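You operate a simulated robot arm through the tools that you are given. There is no shell and no other tool. Be economical: measure what you need, move in short steps, check, and stop when the job is done.

The job below is to be done with a simulated two-armed robot. You get a single attempt, and the scene is never put back.

TASK
Set the flow regulator to the figure on the setting plate.
Fine: hold the regulator with one hand. Draw off the red cap and stand it in the bench tray, turn the dial knob back to nought, then up to the plate's mark. The gear is cold and off its air, gas and current. Drop and topple nothing, pinch no finger. Set down upright: red cap.

The check looks at the end state, three seconds after you hand in, the way a careful person would. Anything else that was tipped, shoved, dropped, spilled or broken makes it a failure. Lids that push on must go on centred and level and be pressed home; caps that screw on are set level and turned clockwise until they are tight.

THE ROBOT
Two 7-joint arms with two-finger parallel grippers on one trunk, on a base that drives. Base frame: it is fixed to the floor where the robot stands at the start and does not move with it; the origin is under the middle of the robot, x ahead of it, y to its left, z up; the surface under the hand at the start is at about z = 0.82. Readings come in m, degrees, newtons and seconds.
The left shoulder is at the start at [0.07, 0.133, 1.226], the right one opposite. With the tool pointing down near the work surface each hand reaches from about 0.1 to 0.64 m from the robot's upright axis, wherever it stands, measured 20 degrees to its own side. Places, roughly: dial knob [0.5, 0, 0.9]; inside of the bench tray [0.5, -0.3, 0.8]; seat round the dial knob [0.5, 0, 0.9]; setting plate [0.8, 0.1, 0.9]. Payload 1.57 kg a hand.
The TCP of each hand is the grasp point between the finger pads, 0.03 m short of the fingertips. In the tool frame z runs along the fingers and y along their closing line. The gripper opens to 0.08 m. The fingers are 0.017 m wide and 0.012 m thick; the gripper's body (0.04 by 0.082 m) begins 0.08 m behind the TCP.
Orientation is that of the tool frame in the base frame, as a unit quaternion [x, y, z, w]. With the fingers straight down and closing along the base's y, the tool's x points along the base's -x, its y along +y and its z along -z.

THE INTERFACE
- The arms move only by the tool nudge_tool. It takes "left_plan", "right_plan" or both (then of equal length, played together; a hand with none holds still); each is one flat list of numbers, 7 for each row, row after row: the turn, a rotation vector about the base's x, y, z in degrees, then the shift along the base's x, y, z in m, then the gripper command, from -1 (fully open) to 1 (shut), values between in proportion. In form: [wx, wy, wz, dx, dy, dz, grip, wx, wy, wz, dx, dy, dz, grip, ...]. A call has 1 to 10 rows; each row shifts and turns the commanded pose from where the row before left it. Rows are played at 5 a second. More than 0.05 m and 8.6 degrees between two rows, or a gripper value outside its range, and nothing of the call is played. Where a pose cannot be reached the arm comes as near as it can. A force on the tool above 80 N (or 10 N above the force at the start of the call, whichever is more), or a blocked arm, ends the call early, and 0.2 s more pass. Each finger travels about 0.153 m/s and halts on what it meets, pressing with about 23 N; the grip force reading is that of the motor and also rises with nothing between the fingers. The clock runs only during rows and for 0.2 s after the last one: add rows that do not move to give the fingers time. The reply holds the time, the measured pose of the TCP, the force on the tool along the base axes, the opening and the grip force, in the units named above and with some noise, with the torque about the TCP (base axes, N m) and any sound that the robot's microphone picked up.
- Cameras (640 x 400 px; columns grow to the right, rows downward): "scene" is now at [0.1297, -0.0258, 1.4368]; the picture's right is [-0.30, -0.95, 0.00], its down [-0.68, 0.21, -0.70] and it looks along [0.67, -0.21, -0.71] (base axes); focal length 250 px, centre (320, 200). "left" rides on the left gripper at [0.072, 0.007, -0.122] in its tool frame; the picture's right is [-0.09, 1.00, 0.00], its down [-0.84, -0.08, -0.54] and it looks along [-0.54, -0.05, 0.84] (tool axes); focal length 238 px, centre (320, 200). "right" rides on the right gripper at [0.072, -0.007, -0.122] in its tool frame; the picture's right is [0.09, 1.00, 0.00], its down [-0.84, 0.08, -0.54] and it looks along [-0.54, 0.05, 0.84] (tool axes); focal length 238 px, centre (320, 200). There is no depth. A picture from a camera that has moved, and an enlarged one, comes with that camera's place and axes in the base frame and with its lens.
- camera(camera): a new picture of that camera. The clock stands still meanwhile.
- raise_lower(by): slides the trunk up (or, below 0, down) by that many m; the arms and the scene camera ride with it, the base frame stays. It gives what a move gives, with no picture.
- base_move(legs): drives the robot by 1 to 6 legs, each [ahead, left, turn to the left] in m, m and degrees, along the robot's own axes; the way and the turn of a leg run together, so that a leg with both is an arc; at most 1.5 m and 180 degrees a leg. The arms and the cameras ride along, it lands a little off, and it stops where it bumps. It gives what a move gives.
- head_to(pan, tilt): turns the head with the scene camera to pan (to the left, within 86 degrees either way) and tilt (down, from -29 to 69), counted from straight ahead of the robot. It gives what a move gives.
- close_up(camera, box): a new picture of the part [left, top, right, bottom] of that camera's present view, enlarged. The clock stands still meanwhile.
- sign_off(): hands the job in; it is judged then, once.

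Go step by step. Nothing tells you exact positions but the pictures and the camera data: compare them with the known pose of the tool, close in by small moves and look again before you grip or let go. The budget is 120 turns and 100 pictures, counting those below and the enlarged ones. Unless the task says otherwise, let go and move clear before handing in, and close with one line.

The tools are called after "Call:" as name(argument=value, ...) on one line, values as JSON. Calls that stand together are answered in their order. nudge_tool: Moves the arms, as the interface text tells. Its arguments: {"type":"object","properties":{"left_plan":{"type":"array"},"right_plan":{"type":"array"}},"required":[]} The other tools are called the same way: raise_lower (by) slides the trunk up or down; base_move (legs) drives the base; head_to (pan, tilt) turns the head that bears the scene camera; camera (camera) takes a picture; close_up (camera, box) takes an enlarged picture of a part of a camera's view; sign_off () hands the job in.

At the start:

```text
time_s: 0.0
left_eef_pos: [0.4409, 0.0902, 1.2478]
left_tcp_rot: [-0.001, 1.0, 0.001, 0.001]
left_ft_force: [0.1, 1.3, -0.4]
left_torque: [0.02, -0.01, 0.03]
left_opening: 0.0798
left_grasp_force: 0.1
right_eef_pos: [0.4147, -0.3007, 1.2142]
right_tcp_rot: [0.001, 1.0, -0.001, 0.0]
right_ft_force: [-0.2, 0.3, 0.3]
right_torque: [0.0, 0.01, -0.01]
right_opening: 0.0798
right_grasp_force: 0.0
trunk travel left (down, up): [-0.8, 0.14]
robot x, y, heading: [-0.0029, -0.0004, 0.1]
head pan, tilt: [-17.3, 45.2]
```

scene: 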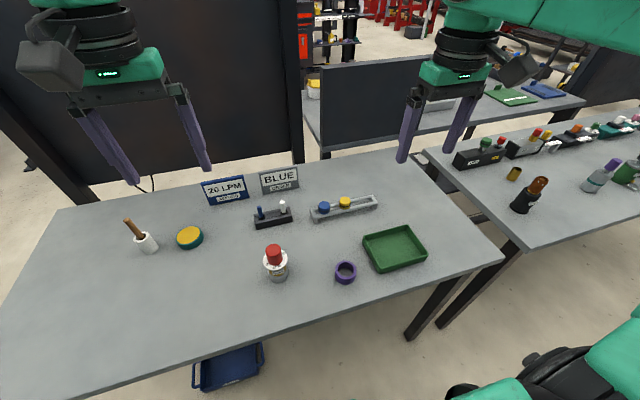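
right: 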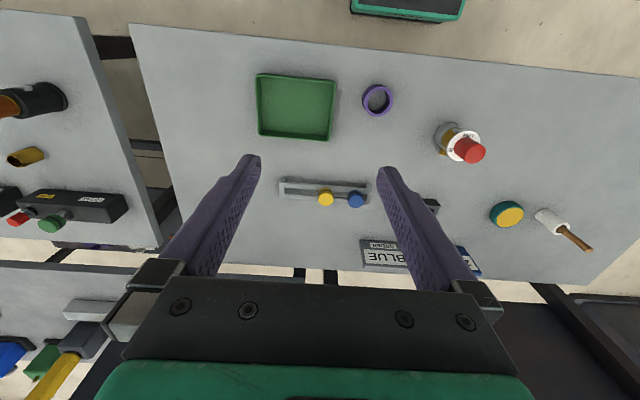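
left: 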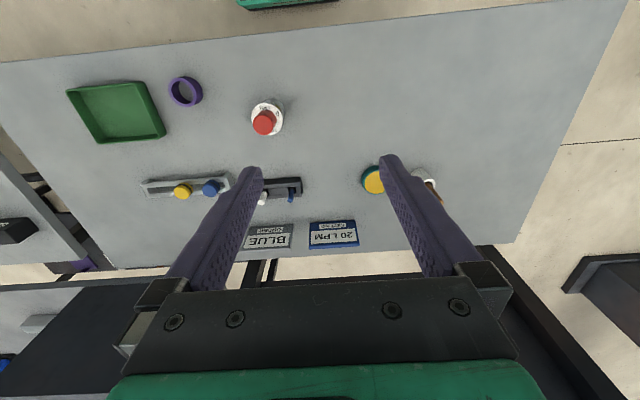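

I see the regulator (a metal body with a white scale and red cap), the green tray to its right, and two plates at the back ("20 LPM" and "BLUE"). I'll enlarge the plates and the regulator first.

Call:
close_up(camera="scene", box=[190, 155, 310, 230])

Call:
close_up(camera="scene", box=[230, 230, 326, 290])

Call:
close_up(camera="left", box=[220, 80, 316, 140])

```text
5.33 times, centred on (250, 192) of scene
camera zoom: at [0.1297, -0.0258, 1.4368], right [-0.3, -0.95, 0.0], down [-0.68, 0.21, -0.7], along [0.67, -0.21, -0.71], focal length 1333 px, centre (693, 240)
```

zoom: 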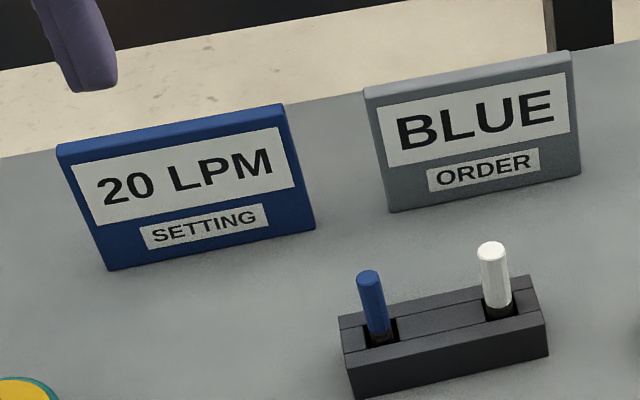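

```text
6.67 times, centred on (278, 260) of scene
camera zoom: at [0.1297, -0.0258, 1.4368], right [-0.3, -0.95, 0.0], down [-0.68, 0.21, -0.7], along [0.67, -0.21, -0.71], focal length 1667 px, centre (600, -200)
```

zoom: 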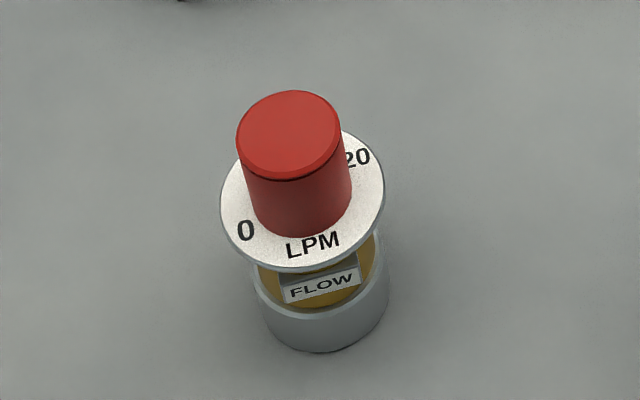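

```text
6.67 times, centred on (268, 110) of left
camera zoom: at [0.3694, 0.0968, 1.3704], right [0.09, 1.0, 0.0], down [0.84, -0.08, 0.54], along [0.54, -0.05, -0.84], focal length 1589 px, centre (667, 800)
```

zoom: 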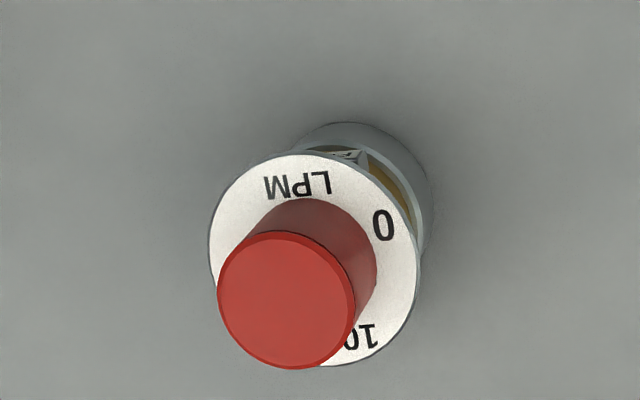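

The plate says 20 LPM. The cap top is at about [0.48, -0.02, 0.93], the cap about 0.037 m wide, and the regulator body about 0.05 m wide beneath a 0.06 m scale. The left hand will hold the body from the left, slanting down, so I'll turn it to that pose up in the air first.

Call:
nudge_tool(left_plan=[0, 0, 8.5, 0, 0.016, -0.005, -1, 0, 0, 8.5, 0, 0.016, -0.005, -1, 0, 0, 8.5, 0, 0.016, -0.005, -1, 0, 0, 8.5, 0, 0.016, -0.005, -1, 0, 0, 8.5, 0, 0.016, -0.005, -1, 0, 0, 8.5, 0, 0.016, -0.005, -1, 0, 0, 8.5, 0, 0.016, -0.005, -1, 0, 0, 8.5, 0, 0.016, -0.005, -1, 0, 0, 8.5, 0, 0.016, -0.005, -1, 0, 0, 8.5, 0, 0.016, -0.005, -1])

Call:
nudge_tool(left_plan=[0, 0, 5, 0.005, 0, -0.015, -1, -7.5, 0, 0, 0.005, 0, -0.015, -1, -7.5, 0, 0, 0.005, 0, -0.015, -1, -7.5, 0, 0, 0.005, 0, -0.015, -1, -7.5, 0, 0, 0.005, 0, -0.015, -1, -7.5, 0, 0, 0.005, 0, -0.015, -1, -7.5, 0, 0, 0.005, 0, -0.015, -1, -7.5, 0, 0, 0.005, 0, -0.015, -1, -7.5, 0, 0, 0, 0, -0.015, -1, 0, 0, 0, 0, 0, 0, -1])

```text
time_s: 2.2
left_eef_pos: [0.4419, 0.2512, 1.1992]
left_tcp_rot: [-0.677, 0.736, 0.0, -0.001]
left_ft_force: [-0.6, 0.8, 0.2]
left_torque: [-0.04, -0.01, 0.01]
left_opening: 0.0799
left_grasp_force: 0.0
right_eef_pos: [0.4139, -0.2984, 1.2158]
right_tcp_rot: [0.0, 1.0, -0.001, 0.0]
right_ft_force: [0.8, 0.2, -0.5]
right_torque: [-0.02, 0.01, 0.01]
right_opening: 0.08
right_grasp_force: 0.1
trunk travel left (down, up): [-0.8, 0.14]
robot x, y, heading: [0.0005, -0.0013, 0.1]
head pan, tilt: [-17.3, 45.2]
```

```text
time_s: 4.4
left_eef_pos: [0.4805, 0.2503, 1.0627]
left_tcp_rot: [0.612, -0.612, 0.353, 0.354]
left_ft_force: [0.8, 0.7, -0.4]
left_torque: [-0.01, 0.01, 0.03]
left_opening: 0.0799
left_grasp_force: 0.0
right_eef_pos: [0.4141, -0.3007, 1.2162]
right_tcp_rot: [0.001, 1.0, 0.0, 0.0]
right_ft_force: [-0.6, -1.0, -0.6]
right_torque: [-0.02, -0.01, -0.01]
right_opening: 0.0799
right_grasp_force: 0.0
trunk travel left (down, up): [-0.8, 0.14]
robot x, y, heading: [0.0002, 0.0043, 0.1]
head pan, tilt: [-17.3, 45.2]
```

The left hand is in the slanted pose (fingers toward -y, 30° down). I'll look again to fix the position of the body.

Call:
camera(camera="left")

Call:
camera(camera="scene")

```text
93 pictures are left
camera left: at [0.4745, 0.3197, 1.1858], right [-1.0, 0.04, -0.08], down [0.08, 0.89, -0.45], along [0.05, -0.46, -0.89], focal length 238 px, centre (320, 200)
```

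left: 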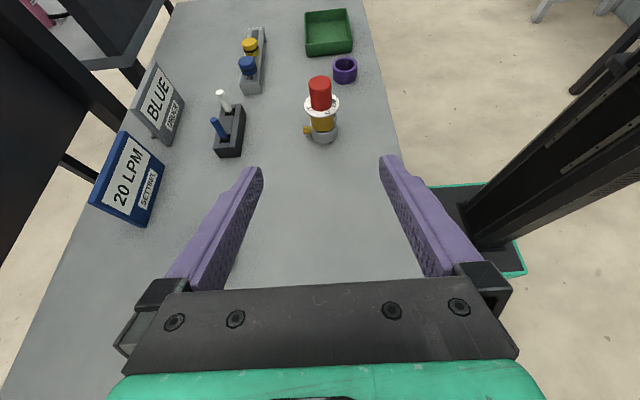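

```text
92 pictures are left
camera scene: at [0.1295, -0.0261, 1.4368], right [-0.3, -0.95, 0.0], down [-0.68, 0.21, -0.7], along [0.67, -0.21, -0.71], focal length 250 px, centre (320, 200)
```

scene: 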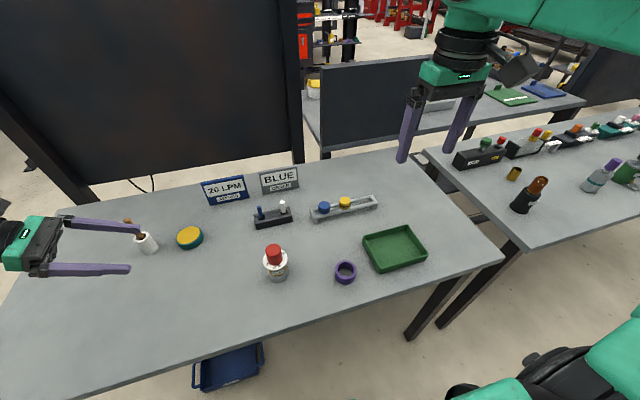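

Call:
close_up(camera="left", box=[270, 60, 382, 160])

```text
4.00 times, centred on (326, 110) of left
camera zoom: at [0.4745, 0.3197, 1.1858], right [-1.0, 0.04, -0.08], down [0.08, 0.89, -0.45], along [0.05, -0.46, -0.89], focal length 953 px, centre (296, 560)
```

zoom: 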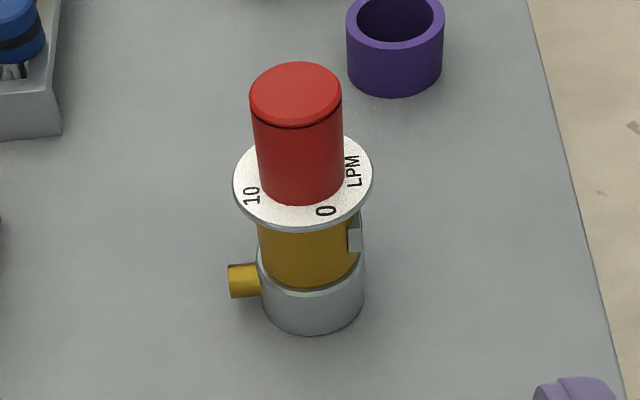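

The brass outlet points away from the robot and the FLOW label faces it. So the left hand should come from the robot side with the fingers closing roughly along y on the brass barrel at z≈0.863. I'll yaw it further and flatten the tilt to 20°, staying high.

Call:
nudge_tool(left_plan=[-5, 0, 0, -0.015, 0, 0, -1, -5, 0, 0, -0.015, 0, 0, -1, 0, 0, 8.125, -0.015, -0.01, 0, -1, 0, 0, 8.125, -0.015, -0.01, 0, -1, 0, 0, 8.125, -0.015, -0.01, 0, -1, 0, 0, 8.125, -0.015, -0.01, 0, -1, 0, 0, 8.125, -0.015, -0.01, 0, -1, 0, 0, 8.125, -0.015, -0.01, 0, -1, 0, 0, 8.125, -0.015, -0.01, 0, -1, 0, 0, 8.125, -0.015, -0.01, 0, -1])

Call:
camera(camera="left")

Call:
camera(camera="scene")

```text
time_s: 6.6
left_eef_pos: [0.358, 0.1854, 1.05]
left_tcp_rot: [0.796, -0.195, 0.556, 0.139]
left_ft_force: [0.3, 0.6, 0.4]
left_torque: [-0.02, -0.01, -0.01]
left_opening: 0.0801
left_grasp_force: 0.0
left hand out of reach, approached as far as the arm can: row 9, 10
right_eef_pos: [0.4165, -0.2999, 1.2145]
right_tcp_rot: [0.001, 1.0, 0.0, -0.001]
right_ft_force: [-0.6, -0.5, -0.5]
right_torque: [-0.02, 0.02, -0.01]
right_opening: 0.08
right_grasp_force: 0.0
trunk travel left (down, up): [-0.8, 0.14]
robot x, y, heading: [-0.0008, 0.0008, -0.2]
head pan, tilt: [-17.3, 45.2]
```

```text
90 pictures are left
camera left: at [0.2753, 0.2227, 1.1593], right [-0.49, -0.87, -0.08], down [-0.67, 0.44, -0.6], along [0.56, -0.24, -0.79], focal length 238 px, centre (320, 200)
```

left: 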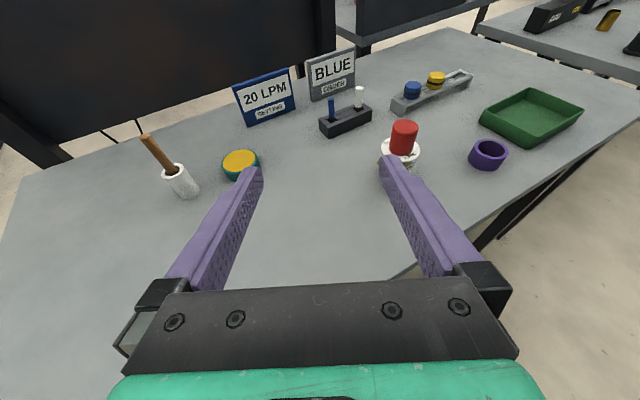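

```text
89 pictures are left
camera scene: at [0.132, -0.0266, 1.4365], right [-0.3, -0.95, 0.0], down [-0.68, 0.21, -0.7], along [0.67, -0.21, -0.71], focal length 250 px, centre (320, 200)
```

scene: 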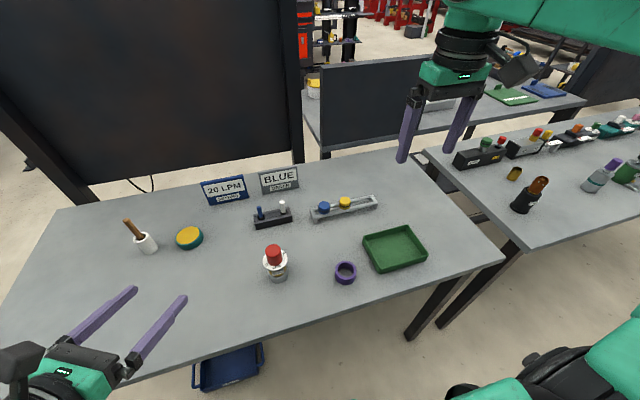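

The left arm is too folded here. I'll back the base 0.07 m and shift it 0.08 m right, which keeps the tray within the right hand's reach.

Call:
base_move(legs=[[-0.07, -0.08, 0]])

```text
time_s: 7.8
left_eef_pos: [0.287, 0.1067, 1.0501]
left_tcp_rot: [0.795, -0.196, 0.557, 0.139]
left_ft_force: [0.0, -0.2, -0.1]
left_torque: [0.0, -0.04, -0.01]
left_opening: 0.0801
left_grasp_force: 0.1
right_eef_pos: [0.3463, -0.3828, 1.215]
right_tcp_rot: [0.0, 1.0, -0.001, -0.001]
right_ft_force: [0.8, 0.7, -0.6]
right_torque: [-0.01, 0.0, -0.02]
right_opening: 0.0798
right_grasp_force: 0.0
trunk travel left (down, up): [-0.8, 0.14]
robot x, y, heading: [-0.0714, -0.0828, -0.1]
head pan, tilt: [-17.3, 45.2]
```

Call:
nudge_tool(left_plan=[0, 0, 0, 0.017, -0.0135, -0.028, -1, 0, 0, 0, 0.017, -0.0135, -0.028, -1, 0, 0, 0, 0.017, -0.0135, -0.028, -1, 0, 0, 0, 0.017, -0.0135, -0.028, -1, 0, 0, 0, 0.017, -0.0135, -0.028, -1, 0, 0, 0, 0, 0, 0, -1])

Call:
camera(camera="left")

Call:
camera(camera="scene")

```text
time_s: 9.2
left_eef_pos: [0.3288, 0.0991, 0.984]
left_tcp_rot: [0.795, -0.197, 0.557, 0.138]
left_ft_force: [0.2, 0.3, -0.8]
left_torque: [-0.03, 0.01, 0.0]
left_opening: 0.08
left_grasp_force: 0.0
left hand out of reach, approached as far as the arm can: row 2, 3, 4, 5
right_eef_pos: [0.3441, -0.3821, 1.2157]
right_tcp_rot: [0.001, 1.0, -0.001, 0.0]
right_ft_force: [-1.5, -0.1, 0.1]
right_torque: [-0.01, -0.01, 0.01]
right_opening: 0.08
right_grasp_force: 0.0
trunk travel left (down, up): [-0.8, 0.14]
robot x, y, heading: [-0.0687, -0.0837, -0.1]
head pan, tilt: [-17.3, 45.2]
```

```text
88 pictures are left
camera left: at [0.2479, 0.1351, 1.0929], right [-0.49, -0.87, -0.09], down [-0.67, 0.44, -0.6], along [0.56, -0.24, -0.79], focal length 238 px, centre (320, 200)
```

left: 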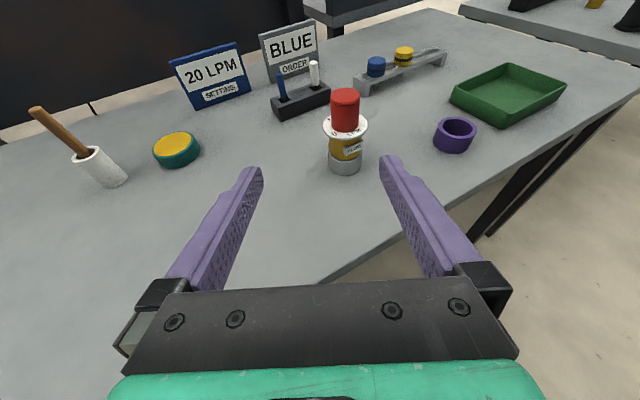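

```text
87 pictures are left
camera scene: at [0.0597, -0.1073, 1.4368], right [-0.3, -0.95, 0.0], down [-0.68, 0.21, -0.7], along [0.67, -0.21, -0.71], focal length 250 px, centre (320, 200)
```

scene: 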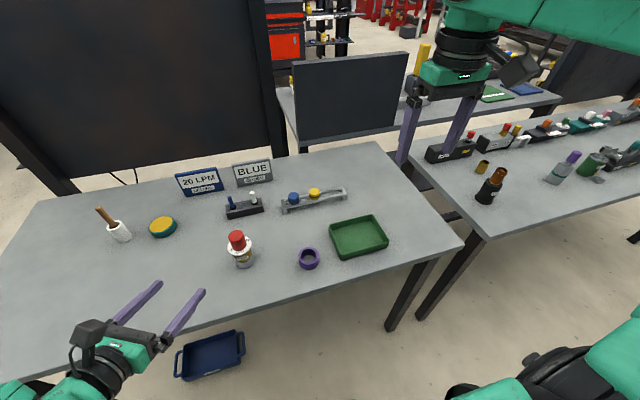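

The left arm is still cramped at that heading. Turning the base about 35° left opens up space for the left arm and brings the right shoulder forward, so I'll do that.

Call:
base_move(legs=[[0, 0, 35]])

Call:
head_to(pan=-35, tilt=50)

Call:
camera(camera="scene")

```text
time_s: 11.2
left_eef_pos: [0.1562, 0.2946, 0.9822]
left_tcp_rot: [0.817, 0.05, 0.573, -0.034]
left_ft_force: [0.1, -0.3, -0.1]
left_torque: [-0.03, 0.03, -0.03]
left_opening: 0.0801
left_grasp_force: 0.0
right_eef_pos: [0.4441, -0.0925, 1.2144]
right_tcp_rot: [-0.297, 0.955, 0.0, 0.0]
right_ft_force: [-0.1, -0.4, -0.5]
right_torque: [-0.02, -0.02, 0.02]
right_opening: 0.0798
right_grasp_force: 0.0
trunk travel left (down, up): [-0.8, 0.14]
robot x, y, heading: [-0.0672, -0.0794, 34.8]
head pan, tilt: [-17.3, 45.2]
```

```text
time_s: 12.1
left_eef_pos: [0.1563, 0.293, 0.9821]
left_tcp_rot: [0.818, 0.049, 0.572, -0.033]
left_ft_force: [0.6, -0.1, -0.5]
left_torque: [0.0, -0.02, 0.0]
left_opening: 0.0799
left_grasp_force: 0.0
right_eef_pos: [0.4427, -0.0911, 1.2159]
right_tcp_rot: [-0.298, 0.954, 0.0, 0.0]
right_ft_force: [-0.5, 0.0, -0.5]
right_torque: [0.01, -0.02, 0.01]
right_opening: 0.0797
right_grasp_force: 0.1
trunk travel left (down, up): [-0.8, 0.14]
robot x, y, heading: [-0.0697, -0.0818, 34.6]
head pan, tilt: [-35.0, 50.0]
```

```text
86 pictures are left
camera scene: at [0.051, -0.0541, 1.4302], right [0.0, -1.0, 0.0], down [-0.77, 0.0, -0.64], along [0.64, 0.0, -0.77], focal length 250 px, centre (320, 200)
```

scene: 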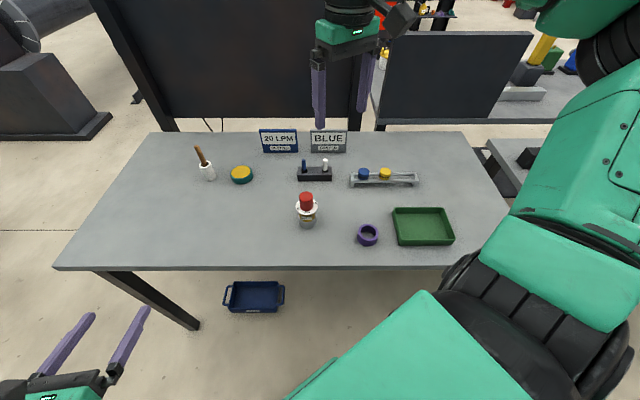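

Call:
nudge_tool(left_plan=[0, 0, -3.2, 0.0216, -0.0255, -0.005, -1, 0, 0, -3.2, 0.0216, -0.0255, -0.005, -1, 0, 0, -3.2, 0.0216, -0.0255, -0.005, -1, 0, 0, -3.2, 0.0216, -0.0255, -0.005, -1, 0, 0, -3.2, 0.0216, -0.0255, -0.005, -1, 0, 0, -3.2, 0.0216, -0.0255, -0.005, -1, 0, 0, -3.2, 0.0216, -0.0255, -0.005, -1, 0, 0, -3.2, 0.0216, -0.0255, -0.005, -1, 0, 0, -3.2, 0.0216, -0.0255, -0.005, -1, 0, 0, -3.2, 0.0216, -0.0255, -0.005, -1])

Call:
camera(camera="left")

Call:
camera(camera="scene")

```text
time_s: 14.2
left_eef_pos: [0.3056, 0.0764, 0.985]
left_tcp_rot: [0.8, -0.178, 0.558, 0.126]
left_ft_force: [-0.1, 0.6, 0.1]
left_torque: [0.02, -0.01, 0.03]
left_opening: 0.08
left_grasp_force: 0.1
left hand out of reach, approached as far as the arm can: row 1, 2, 3, 4, 5, 6
right_eef_pos: [0.4442, -0.0923, 1.2153]
right_tcp_rot: [-0.298, 0.955, 0.0, 0.0]
right_ft_force: [0.7, 0.2, -1.0]
right_torque: [0.0, 0.02, -0.01]
right_opening: 0.0799
right_grasp_force: 0.1
trunk travel left (down, up): [-0.8, 0.14]
robot x, y, heading: [-0.0705, -0.0799, 34.7]
head pan, tilt: [-35.0, 50.0]
```

```text
85 pictures are left
camera left: at [0.2224, 0.1103, 1.0944], right [-0.45, -0.89, -0.08], down [-0.69, 0.41, -0.6], along [0.57, -0.21, -0.8], focal length 238 px, centre (320, 200)
```

left: 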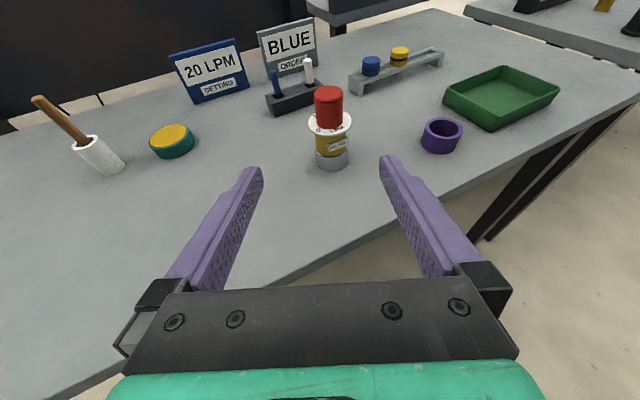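

```text
84 pictures are left
camera scene: at [0.0528, -0.0549, 1.43], right [0.0, -1.0, 0.0], down [-0.77, 0.0, -0.64], along [0.64, 0.0, -0.77], focal length 250 px, centre (320, 200)
```

scene: 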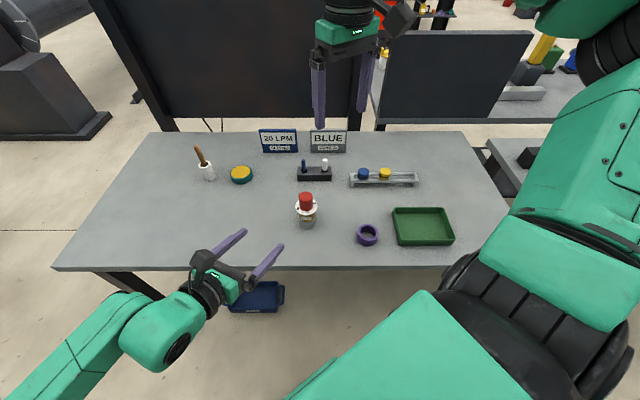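

The left arm is comfortable now. I'll line up 0.10 m short of the barrel along the finger direction and look.

Call:
nudge_tool(left_plan=[0, 0, 0, 0.018, -0.011, -0.0175, -1, 0, 0, 0, 0.018, -0.011, -0.0175, -1, 0, 0, 0, 0.018, -0.011, -0.0175, -1, 0, 0, 0, 0.018, -0.011, -0.0175, -1, 0, 0, 0, 0.017, -0.01, -0.0175, -1, 0, 0, 0, 0, 0, 0, -1])

Call:
camera(camera="left")

Call:
close_up(camera="scene", box=[210, 170, 370, 270])

```text
time_s: 15.7
left_eef_pos: [0.3939, 0.0234, 0.8965]
left_tcp_rot: [0.799, -0.178, 0.561, 0.126]
left_ft_force: [-0.6, -0.6, 0.1]
left_torque: [0.02, -0.01, 0.01]
left_opening: 0.0799
left_grasp_force: 0.1
right_eef_pos: [0.4423, -0.092, 1.2158]
right_tcp_rot: [-0.297, 0.955, -0.001, 0.001]
right_ft_force: [0.5, 0.6, 1.0]
right_torque: [0.03, -0.02, 0.0]
right_opening: 0.08
right_grasp_force: 0.1
trunk travel left (down, up): [-0.8, 0.14]
robot x, y, heading: [-0.0704, -0.082, 34.7]
head pan, tilt: [-35.0, 50.0]
```

```text
83 pictures are left
camera left: at [0.3086, 0.0563, 1.0061], right [-0.45, -0.89, -0.08], down [-0.69, 0.41, -0.6], along [0.57, -0.21, -0.79], focal length 238 px, centre (320, 200)
```

left: 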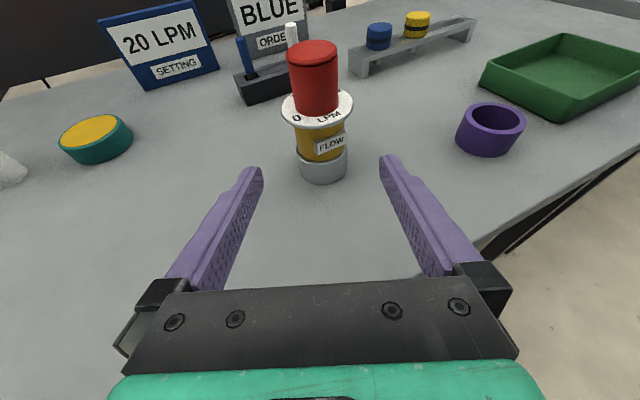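

```text
4.00 times, centred on (290, 220) of scene
camera zoom: at [0.0505, -0.054, 1.4302], right [0.0, -1.0, 0.0], down [-0.77, 0.0, -0.64], along [0.64, 0.0, -0.77], focal length 1000 px, centre (440, 120)
```

zoom: 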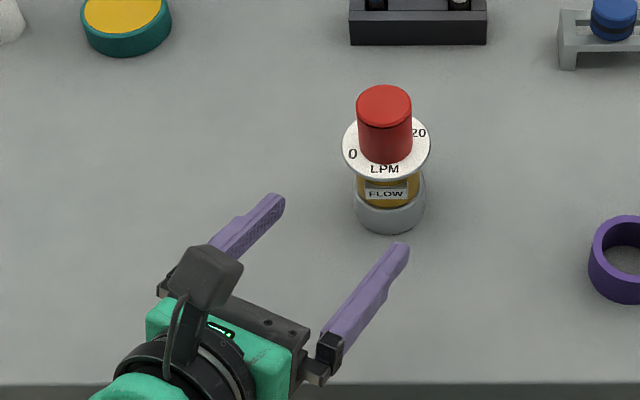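

The regulator is centred between the fingers. I'll go forward 0.08 m along the finger direction, then check before closing.

Call:
nudge_tool(left_plan=[0, 0, 0, 0.017, -0.008, -0.0067, -1, 0, 0, 0, 0.017, -0.008, -0.0067, -1, 0, 0, 0, 0.017, -0.008, -0.0067, -1, 0, 0, 0, 0.017, -0.008, -0.0067, -1, 0, 0, 0, 0, 0, 0, -1])

Call:
camera(camera="left")

Call:
close_up(camera="scene", box=[240, 180, 368, 260])

```text
time_s: 16.9
left_eef_pos: [0.4607, -0.008, 0.8705]
left_tcp_rot: [0.8, -0.177, 0.56, 0.125]
left_ft_force: [-1.0, 0.4, 0.0]
left_torque: [-0.03, 0.03, 0.0]
left_opening: 0.0799
left_grasp_force: 0.1
right_eef_pos: [0.4425, -0.0919, 1.2151]
right_tcp_rot: [-0.298, 0.955, -0.001, 0.0]
right_ft_force: [0.2, 1.2, -0.5]
right_torque: [-0.01, 0.0, 0.04]
right_opening: 0.0799
right_grasp_force: 0.0
trunk travel left (down, up): [-0.8, 0.14]
robot x, y, heading: [-0.0686, -0.0753, 34.5]
head pan, tilt: [-35.0, 50.0]
```

```text
81 pictures are left
camera left: at [0.3769, 0.0244, 0.9797], right [-0.45, -0.89, -0.08], down [-0.69, 0.41, -0.6], along [0.57, -0.21, -0.79], focal length 238 px, centre (320, 200)
```

left: 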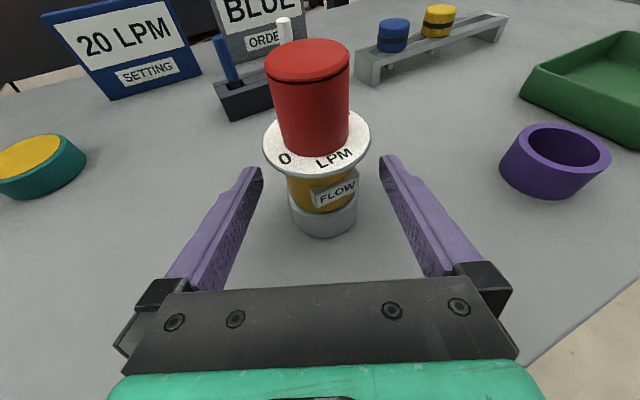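

```text
5.00 times, centred on (304, 220) of scene
camera zoom: at [0.0508, -0.0537, 1.4302], right [0.0, -1.0, 0.0], down [-0.77, 0.0, -0.64], along [0.64, 0.0, -0.77], focal length 1250 px, centre (400, 100)
```

zoom: 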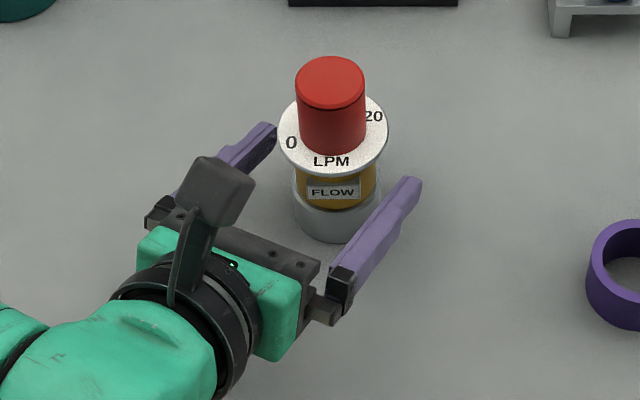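

Centred to within about a millimetre. I'll go 0.02 m further and close gently on the barrel.

Call:
nudge_tool(left_plan=[0, 0, 0, 0.009, -0.0043, -0.0036, -1, 0, 0, 0, 0.009, -0.0043, -0.0036, -1, 0, 0, 0, 0, 0, 0, -0.6, 0, 0, 0, 0, 0, 0, -0.3, 0, 0, 0, 0, 0, 0, -0.25])

Call:
close_up(camera="left", box=[220, 20, 420, 270])

Call:
close_up(camera="scene", box=[240, 180, 368, 260])

```text
time_s: 18.1
left_eef_pos: [0.4785, -0.0175, 0.8628]
left_tcp_rot: [0.8, -0.177, 0.56, 0.125]
left_ft_force: [-0.1, 1.0, 0.3]
left_torque: [0.0, -0.02, -0.03]
left_opening: 0.0501
left_grasp_force: 0.1
right_eef_pos: [0.4443, -0.0909, 1.2158]
right_tcp_rot: [-0.298, 0.955, 0.001, 0.0]
right_ft_force: [-0.3, 0.1, -0.1]
right_torque: [0.03, -0.02, 0.01]
right_opening: 0.08
right_grasp_force: 0.0
trunk travel left (down, up): [-0.8, 0.14]
robot x, y, heading: [-0.0705, -0.0792, 34.7]
head pan, tilt: [-35.0, 50.0]
```

```text
1.60 times, centred on (320, 145) of left
camera zoom: at [0.3953, 0.0149, 0.9728], right [-0.45, -0.89, -0.08], down [-0.69, 0.41, -0.6], along [0.57, -0.21, -0.79], focal length 381 px, centre (320, 288)
```

zoom: 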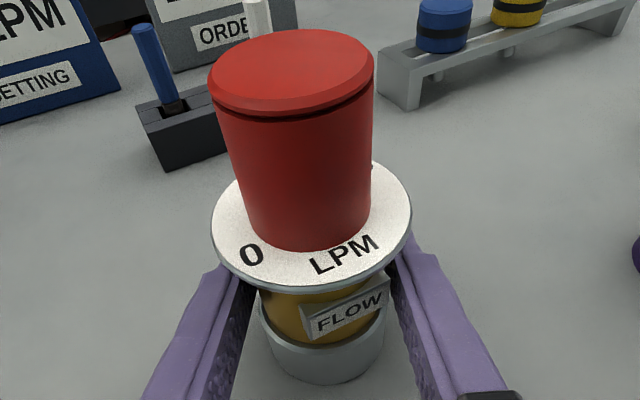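

```text
5.00 times, centred on (304, 220) of scene
camera zoom: at [0.0513, -0.0545, 1.4301], right [0.0, -1.0, 0.0], down [-0.77, 0.0, -0.64], along [0.64, 0.0, -0.77], focal length 1250 px, centre (400, 100)
```

zoom: 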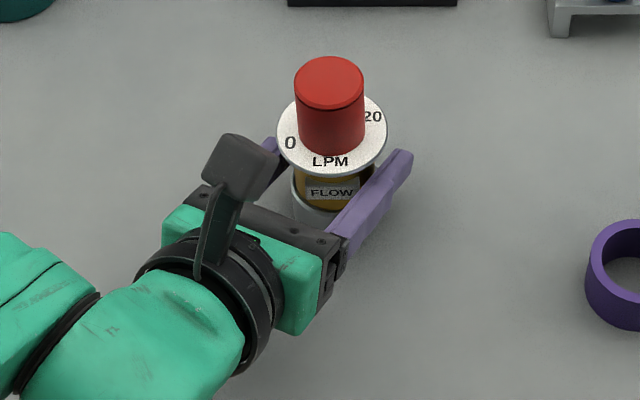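

The FLOW label's edge is close to the right finger. I'll reopen a little and yaw the hand 14° about the regulator so that the fingers bear on plain brass.

Call:
nudge_tool(left_plan=[0, 0, 0, 0, 0, 0, -0.6, 0, 0, 7, 0, 0, 0, -0.6, 0, 0, 7, 0, 0, 0, -0.6, 0, 0, 0, 0, 0, 0, -0.3])

Call:
close_up(camera="left", box=[220, 20, 420, 270])

```text
time_s: 19.1
left_eef_pos: [0.4796, -0.0169, 0.862]
left_tcp_rot: [0.816, -0.077, 0.57, 0.056]
left_ft_force: [-0.3, 0.6, -0.6]
left_torque: [0.02, -0.02, 0.0]
left_opening: 0.0518
left_grasp_force: 0.1
right_eef_pos: [0.4441, -0.0913, 1.2144]
right_tcp_rot: [-0.298, 0.954, 0.0, 0.001]
right_ft_force: [-0.2, 0.3, 0.2]
right_torque: [-0.01, -0.04, 0.01]
right_opening: 0.0801
right_grasp_force: 0.1
trunk travel left (down, up): [-0.8, 0.14]
robot x, y, heading: [-0.0689, -0.0801, 34.8]
head pan, tilt: [-35.0, 50.0]
```

```text
1.60 times, centred on (320, 145) of left
camera zoom: at [0.3906, -0.0053, 0.9723], right [-0.22, -0.97, -0.08], down [-0.77, 0.23, -0.6], along [0.6, -0.07, -0.8], focal length 381 px, centre (320, 288)
```

zoom: 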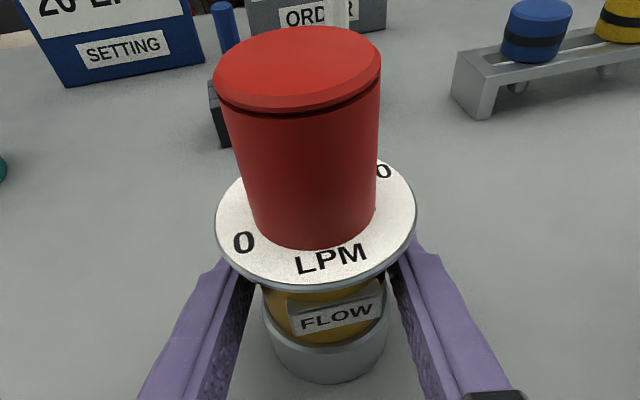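

Call:
nudge_tool(left_plan=[0, 0, 0, 0, -0.001, 0, -0.25, 0, 0, 0, 0, 0, 0, -0.15, 0, 0, 0, 0, 0, 0, 0, 0, 0, 0, 0, 0, 0, 0.3, 0, 0, 0, 0, 0, 0, 1, 0, 0, 0, 0, 0, 0, 1])

Call:
close_up(camera="left", box=[220, 20, 420, 270])

```text
time_s: 20.4
left_eef_pos: [0.4801, -0.0172, 0.8629]
left_tcp_rot: [0.816, -0.079, 0.57, 0.055]
left_ft_force: [0.3, -1.5, -0.7]
left_torque: [0.0, 0.0, -0.02]
left_opening: 0.045
left_grasp_force: 22.8
right_eef_pos: [0.4433, -0.0922, 1.2145]
right_tcp_rot: [-0.299, 0.954, 0.0, 0.0]
right_ft_force: [0.3, 0.2, -0.6]
right_torque: [0.0, -0.02, -0.01]
right_opening: 0.0798
right_grasp_force: 0.2
trunk travel left (down, up): [-0.8, 0.14]
robot x, y, heading: [-0.0719, -0.084, 35.0]
head pan, tilt: [-35.0, 50.0]
```

```text
1.60 times, centred on (320, 145) of left
camera zoom: at [0.3911, -0.0061, 0.9729], right [-0.22, -0.97, -0.09], down [-0.77, 0.23, -0.6], along [0.6, -0.07, -0.8], focal length 381 px, centre (320, 288)
```

zoom: 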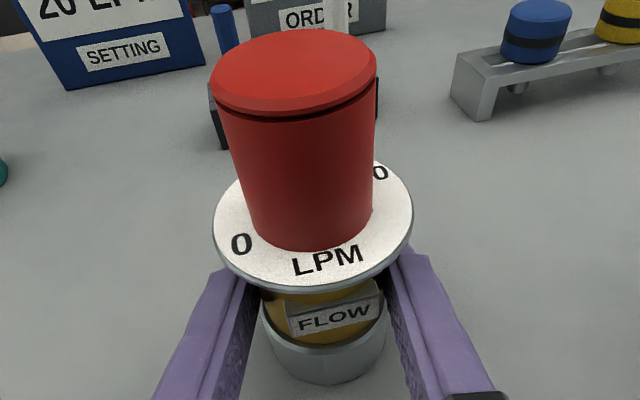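

The regulator is held (opening 0.045 m). Next I bring the right hand over the cap, with its camera turned away from the left hand's.

Call:
nudge_tool(right_plan=[0, 0, 5, 0.006, 0.0125, -0.02, -1, 0, 0, 5, 0.006, 0.0125, -0.02, -1, 0, 0, 0, 0.006, 0.0125, -0.03, -1, 0, 0, 0, 0.006, 0.0125, -0.03, -0.5, 0, 0, 0, 0.006, 0.0125, -0.03, -0.5, 0, 0, 0, 0.006, 0.0125, -0.03, -0.5, 0, 0, 0, 0, 0, 0, -0.5])

Call:
camera(camera="right")

Call:
camera(camera="scene")

```text
time_s: 22.1
left_eef_pos: [0.4799, -0.0172, 0.864]
left_tcp_rot: [0.816, -0.078, 0.57, 0.054]
left_ft_force: [1.1, -0.2, 2.2]
left_torque: [-0.06, -0.07, 0.04]
left_opening: 0.045
left_grasp_force: 23.4
right_eef_pos: [0.4787, -0.0175, 1.055]
right_tcp_rot: [-0.38, 0.925, 0.0, -0.001]
right_ft_force: [0.5, -0.3, -0.5]
right_torque: [-0.02, -0.01, -0.04]
right_opening: 0.0601
right_grasp_force: 0.0
trunk travel left (down, up): [-0.8, 0.14]
robot x, y, heading: [-0.0707, -0.0819, 34.8]
head pan, tilt: [-35.0, 50.0]
```

```text
75 pictures are left
camera right: at [0.4318, -0.0719, 1.1785], right [-0.77, 0.64, 0.0], down [0.54, 0.64, 0.54], along [0.35, 0.42, -0.84], focal length 238 px, centre (320, 200)
```

right: 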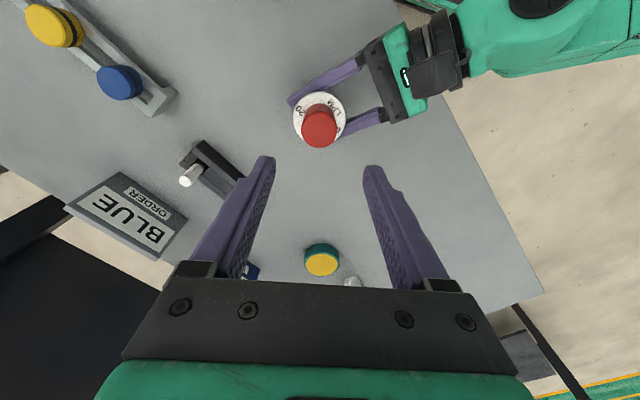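

```text
74 pictures are left
camera scene: at [0.0511, -0.0546, 1.4302], right [0.0, -1.0, 0.0], down [-0.77, 0.0, -0.64], along [0.64, 0.0, -0.77], focal length 250 px, centre (320, 200)
```

scene: 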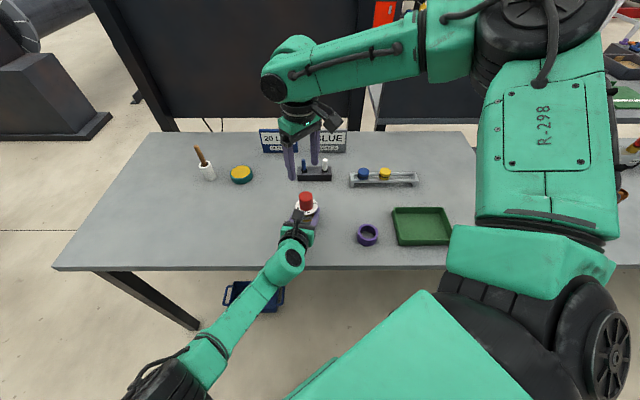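

The cap centre is at about [0.479, -0.015]; the right hand is above it. Descending, with one check before enclosing the cap.

Call:
nudge_tool(right_plan=[0, 0, 0, 0, 0.001, -0.03, -0.5, 0, 0, 0, 0, 0.001, -0.03, -0.5, 0, 0, 0, 0, 0, -0.02, -0.5, 0, 0, 0, 0, 0, 0, -0.5])

Call:
camera(camera="right")

Call:
close_up(camera="scene", box=[240, 110, 400, 230])

```text
time_s: 23.1
left_eef_pos: [0.4789, -0.0161, 0.8633]
left_tcp_rot: [0.816, -0.08, 0.57, 0.056]
left_ft_force: [-0.4, 0.3, 0.9]
left_torque: [-0.07, -0.05, 0.0]
left_opening: 0.0448
left_grasp_force: 23.1
right_eef_pos: [0.4772, -0.0157, 0.9768]
right_tcp_rot: [-0.38, 0.925, 0.0, -0.001]
right_ft_force: [0.3, -0.5, -0.3]
right_torque: [0.03, 0.04, -0.01]
right_opening: 0.0603
right_grasp_force: 0.0
trunk travel left (down, up): [-0.8, 0.14]
robot x, y, heading: [-0.0704, -0.0795, 34.8]
head pan, tilt: [-35.0, 50.0]
```

```text
73 pictures are left
camera right: at [0.4309, -0.0707, 1.0993], right [-0.77, 0.64, 0.0], down [0.54, 0.64, 0.54], along [0.35, 0.41, -0.84], focal length 238 px, centre (320, 200)
```

right: 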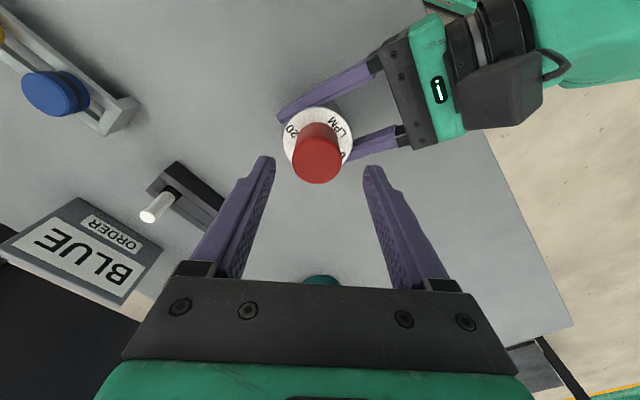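

```text
3.33 times, centred on (320, 170) of scene
camera zoom: at [0.0509, -0.0544, 1.4302], right [0.0, -1.0, 0.0], down [-0.77, 0.0, -0.64], along [0.64, 0.0, -0.77], focal length 833 px, centre (320, 300)
```

zoom: 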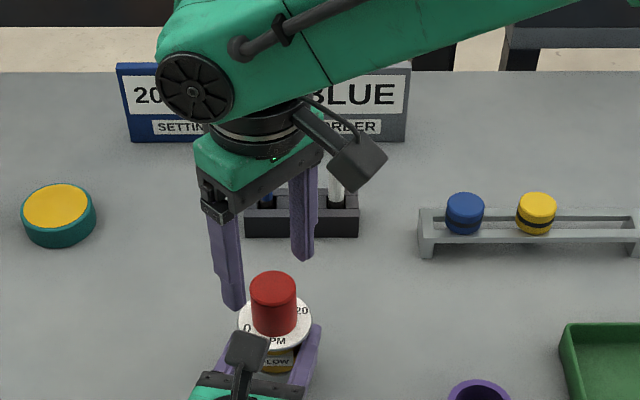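

Call:
nudge_tool(right_plan=[0, 0, 0, 0.0025, 0.0005, -0.015, -0.5, 0, 0, 0, 0, 0, -0.015, -0.5, 0, 0, 0, 0, 0, -0.015, -0.5, 0, 0, 0, 0, 0, 0, -0.5])

Call:
camera(camera="right")

Call:
close_up(camera="scene", box=[260, 150, 356, 210])

```text
time_s: 24.1
left_eef_pos: [0.4794, -0.0172, 0.8637]
left_tcp_rot: [0.816, -0.079, 0.57, 0.055]
left_ft_force: [-0.1, 0.7, 1.6]
left_torque: [-0.04, -0.06, -0.07]
left_opening: 0.0449
left_grasp_force: 23.8
right_eef_pos: [0.48, -0.0147, 0.9313]
right_tcp_rot: [-0.38, 0.925, 0.0, 0.0]
right_ft_force: [-0.3, -0.1, -0.6]
right_torque: [0.0, -0.01, 0.03]
right_opening: 0.0597
right_grasp_force: 0.1
trunk travel left (down, up): [-0.8, 0.14]
robot x, y, heading: [-0.071, -0.0823, 34.8]
head pan, tilt: [-35.0, 50.0]
```

```text
71 pictures are left
camera right: at [0.4342, -0.07, 1.0543], right [-0.77, 0.64, 0.0], down [0.54, 0.64, 0.54], along [0.35, 0.42, -0.84], focal length 238 px, centre (320, 200)
```

right: 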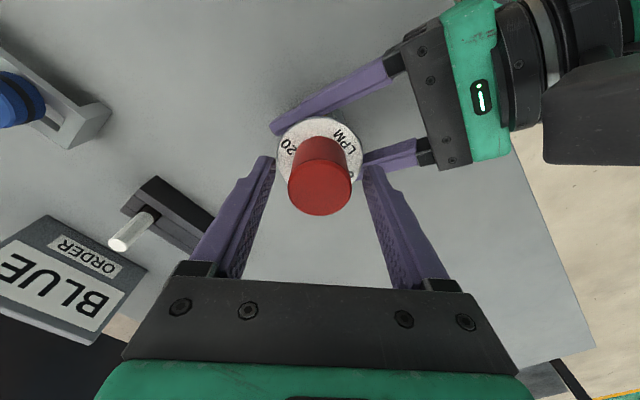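

```text
6.67 times, centred on (308, 180) of scene
camera zoom: at [0.0508, -0.0544, 1.4302], right [0.0, -1.0, 0.0], down [-0.77, 0.0, -0.64], along [0.64, 0.0, -0.77], focal length 1667 px, centre (400, 333)
```

zoom: 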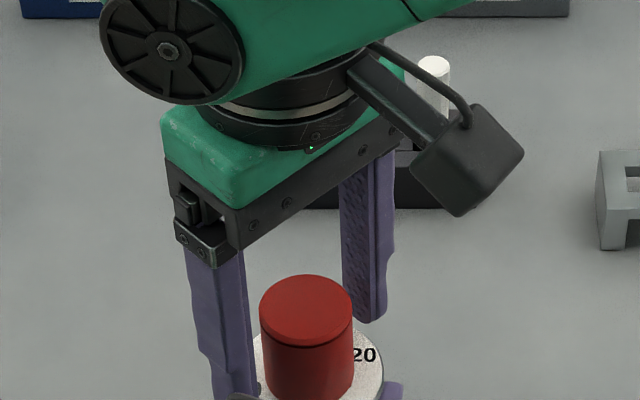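

The fingers straddle the cap. Closing on it now.

Call:
nudge_tool(right_plan=[0, 0, 0, 0, 0, -0.003, -0.2, 0, 0, 0, 0, 0, 0, 0, 0, 0, 0, 0, 0, 0, 0.2, 0, 0, 0, 0, 0, 0, 1, 0, 0, 0, 0, 0, 0, 1])

Call:
camera(camera="right")

```text
time_s: 25.2
left_eef_pos: [0.4803, -0.0168, 0.8627]
left_tcp_rot: [0.816, -0.079, 0.57, 0.055]
left_ft_force: [-4.1, 2.3, 2.1]
left_torque: [-0.09, -0.29, -0.04]
left_opening: 0.0452
left_grasp_force: 23.4
right_eef_pos: [0.4817, -0.0158, 0.9284]
right_tcp_rot: [-0.38, 0.925, -0.001, 0.0]
right_ft_force: [4.4, -0.9, -0.3]
right_torque: [0.05, -0.01, 0.05]
right_opening: 0.0363
right_grasp_force: 22.9
trunk travel left (down, up): [-0.8, 0.14]
robot x, y, heading: [-0.0695, -0.0815, 34.6]
head pan, tilt: [-35.0, 50.0]
```

```text
69 pictures are left
camera right: at [0.4344, -0.0702, 1.0511], right [-0.77, 0.64, 0.0], down [0.54, 0.64, 0.54], along [0.35, 0.41, -0.84], focal length 238 px, centre (320, 200)
```

right: 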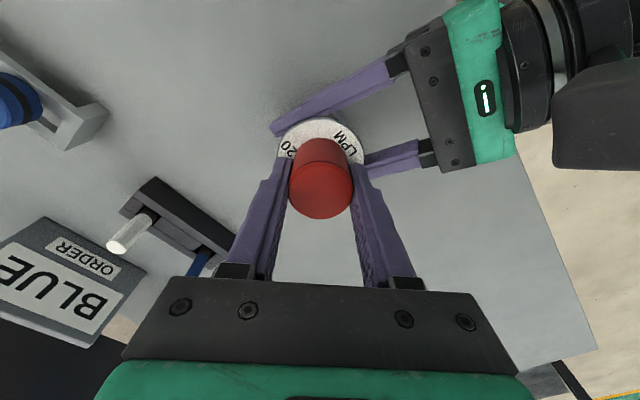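

The cap is gripped (0.036 m). Drawing it straight up in small steps.

Call:
nudge_tool(right_plan=[0, 0, 0, 0, 0, 0.004, 1, 0, 0, 0, 0, 0, 0.004, 1, 0, 0, 0, 0, 0, 0.004, 1, 0, 0, 0, 0, 0, 0.004, 1, 0, 0, 0, 0, 0, 0.004, 1, 0, 0, 0, 0, 0, 0, 1])

Call:
camera(camera="right")

```text
time_s: 26.6
left_eef_pos: [0.4807, -0.0173, 0.864]
left_tcp_rot: [0.816, -0.079, 0.571, 0.055]
left_ft_force: [0.2, -0.4, 1.9]
left_torque: [0.01, -0.03, 0.0]
left_opening: 0.0451
left_grasp_force: 23.0
right_eef_pos: [0.4805, -0.0156, 0.9482]
right_tcp_rot: [-0.38, 0.925, 0.0, 0.0]
right_ft_force: [0.0, 0.3, 0.6]
right_torque: [-0.01, 0.01, -0.01]
right_opening: 0.0362
right_grasp_force: 23.0
trunk travel left (down, up): [-0.8, 0.14]
robot x, y, heading: [-0.0669, -0.0789, 34.7]
head pan, tilt: [-35.0, 50.0]
```

```text
68 pictures are left
camera right: at [0.4343, -0.0702, 1.0707], right [-0.77, 0.64, 0.0], down [0.54, 0.64, 0.54], along [0.35, 0.42, -0.84], focal length 238 px, centre (320, 200)
```

right: 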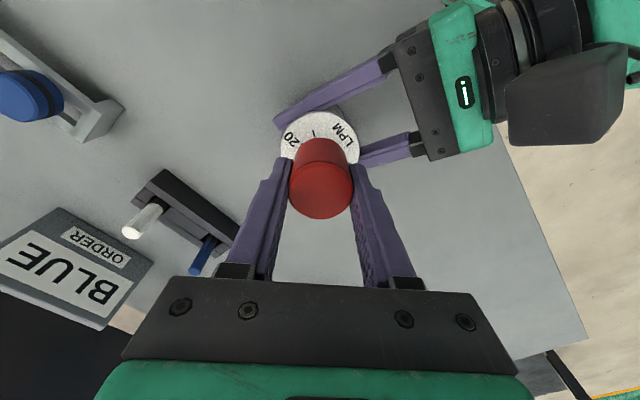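

The cap is off. Lifting clear and carrying it to above the tray centre (about [0.453, -0.345]).

Call:
nudge_tool(right_plan=[0, 0, 0, 0, 0, 0.03, 1, 0, 0, 0, 0, 0, 0.03, 1, 0, 0, 0, -0.003, -0.041, 0.01, 1, 0, 0, 0, -0.003, -0.041, 0, 1, 0, 0, 0, -0.003, -0.041, 0, 1, 0, 0, 0, -0.003, -0.041, 0, 1, 0, 0, 0, -0.004, -0.041, 0, 1, 0, 0, 0, -0.004, -0.041, 0, 1, 0, 0, 0, -0.004, -0.041, 0, 1, 0, 0, 0, -0.003, -0.041, 0, 1])

Call:
camera(camera="right")

Call:
camera(camera="scene")

Call:
close_up(camera="left", box=[220, 0, 420, 250])

```text
time_s: 28.9
left_eef_pos: [0.479, -0.0166, 0.8651]
left_tcp_rot: [0.816, -0.078, 0.57, 0.054]
left_ft_force: [-1.1, -0.2, 0.4]
left_torque: [-0.06, 0.0, -0.04]
left_opening: 0.0449
left_grasp_force: 22.2
right_eef_pos: [0.4538, -0.3431, 1.0172]
right_tcp_rot: [-0.38, 0.925, 0.0, 0.0]
right_ft_force: [-0.4, -1.1, 1.2]
right_torque: [0.04, -0.03, 0.01]
right_opening: 0.0359
right_grasp_force: 23.2
trunk travel left (down, up): [-0.8, 0.14]
robot x, y, heading: [-0.0691, -0.0773, 34.8]
head pan, tilt: [-35.0, 50.0]
```

```text
67 pictures are left
camera right: at [0.4066, -0.3981, 1.1409], right [-0.77, 0.64, 0.0], down [0.54, 0.64, 0.54], along [0.35, 0.42, -0.84], focal length 238 px, centre (320, 200)
```

right: 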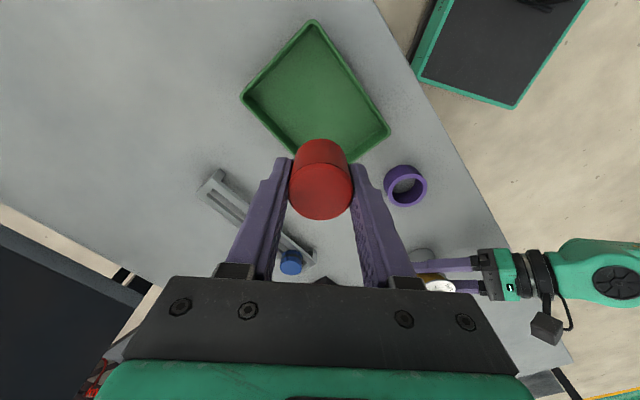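

```text
66 pictures are left
camera scene: at [0.0506, -0.0553, 1.4302], right [0.0, -1.0, 0.0], down [-0.77, 0.0, -0.64], along [0.64, 0.0, -0.77], focal length 250 px, centre (320, 200)
```

scene: 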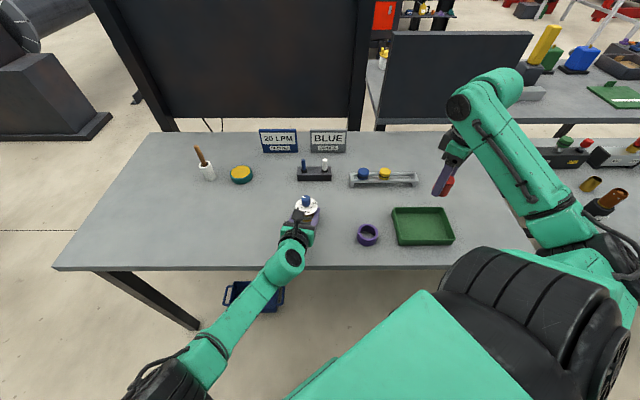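

```text
1.60 times, centred on (320, 125) of left
camera zoom: at [0.3902, -0.0067, 0.9729], right [-0.22, -0.97, -0.09], down [-0.77, 0.23, -0.6], along [0.6, -0.07, -0.8], focal length 381 px, centre (320, 320)
```

zoom: 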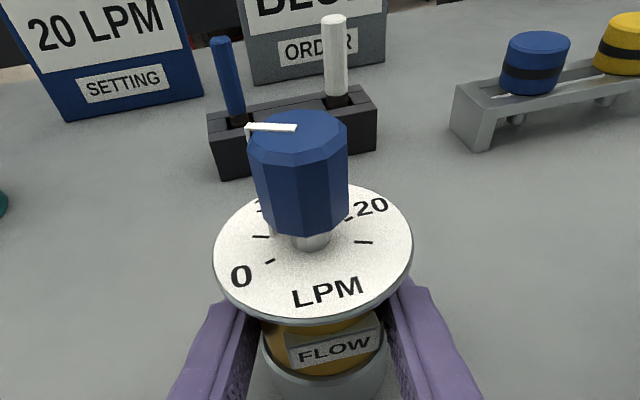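

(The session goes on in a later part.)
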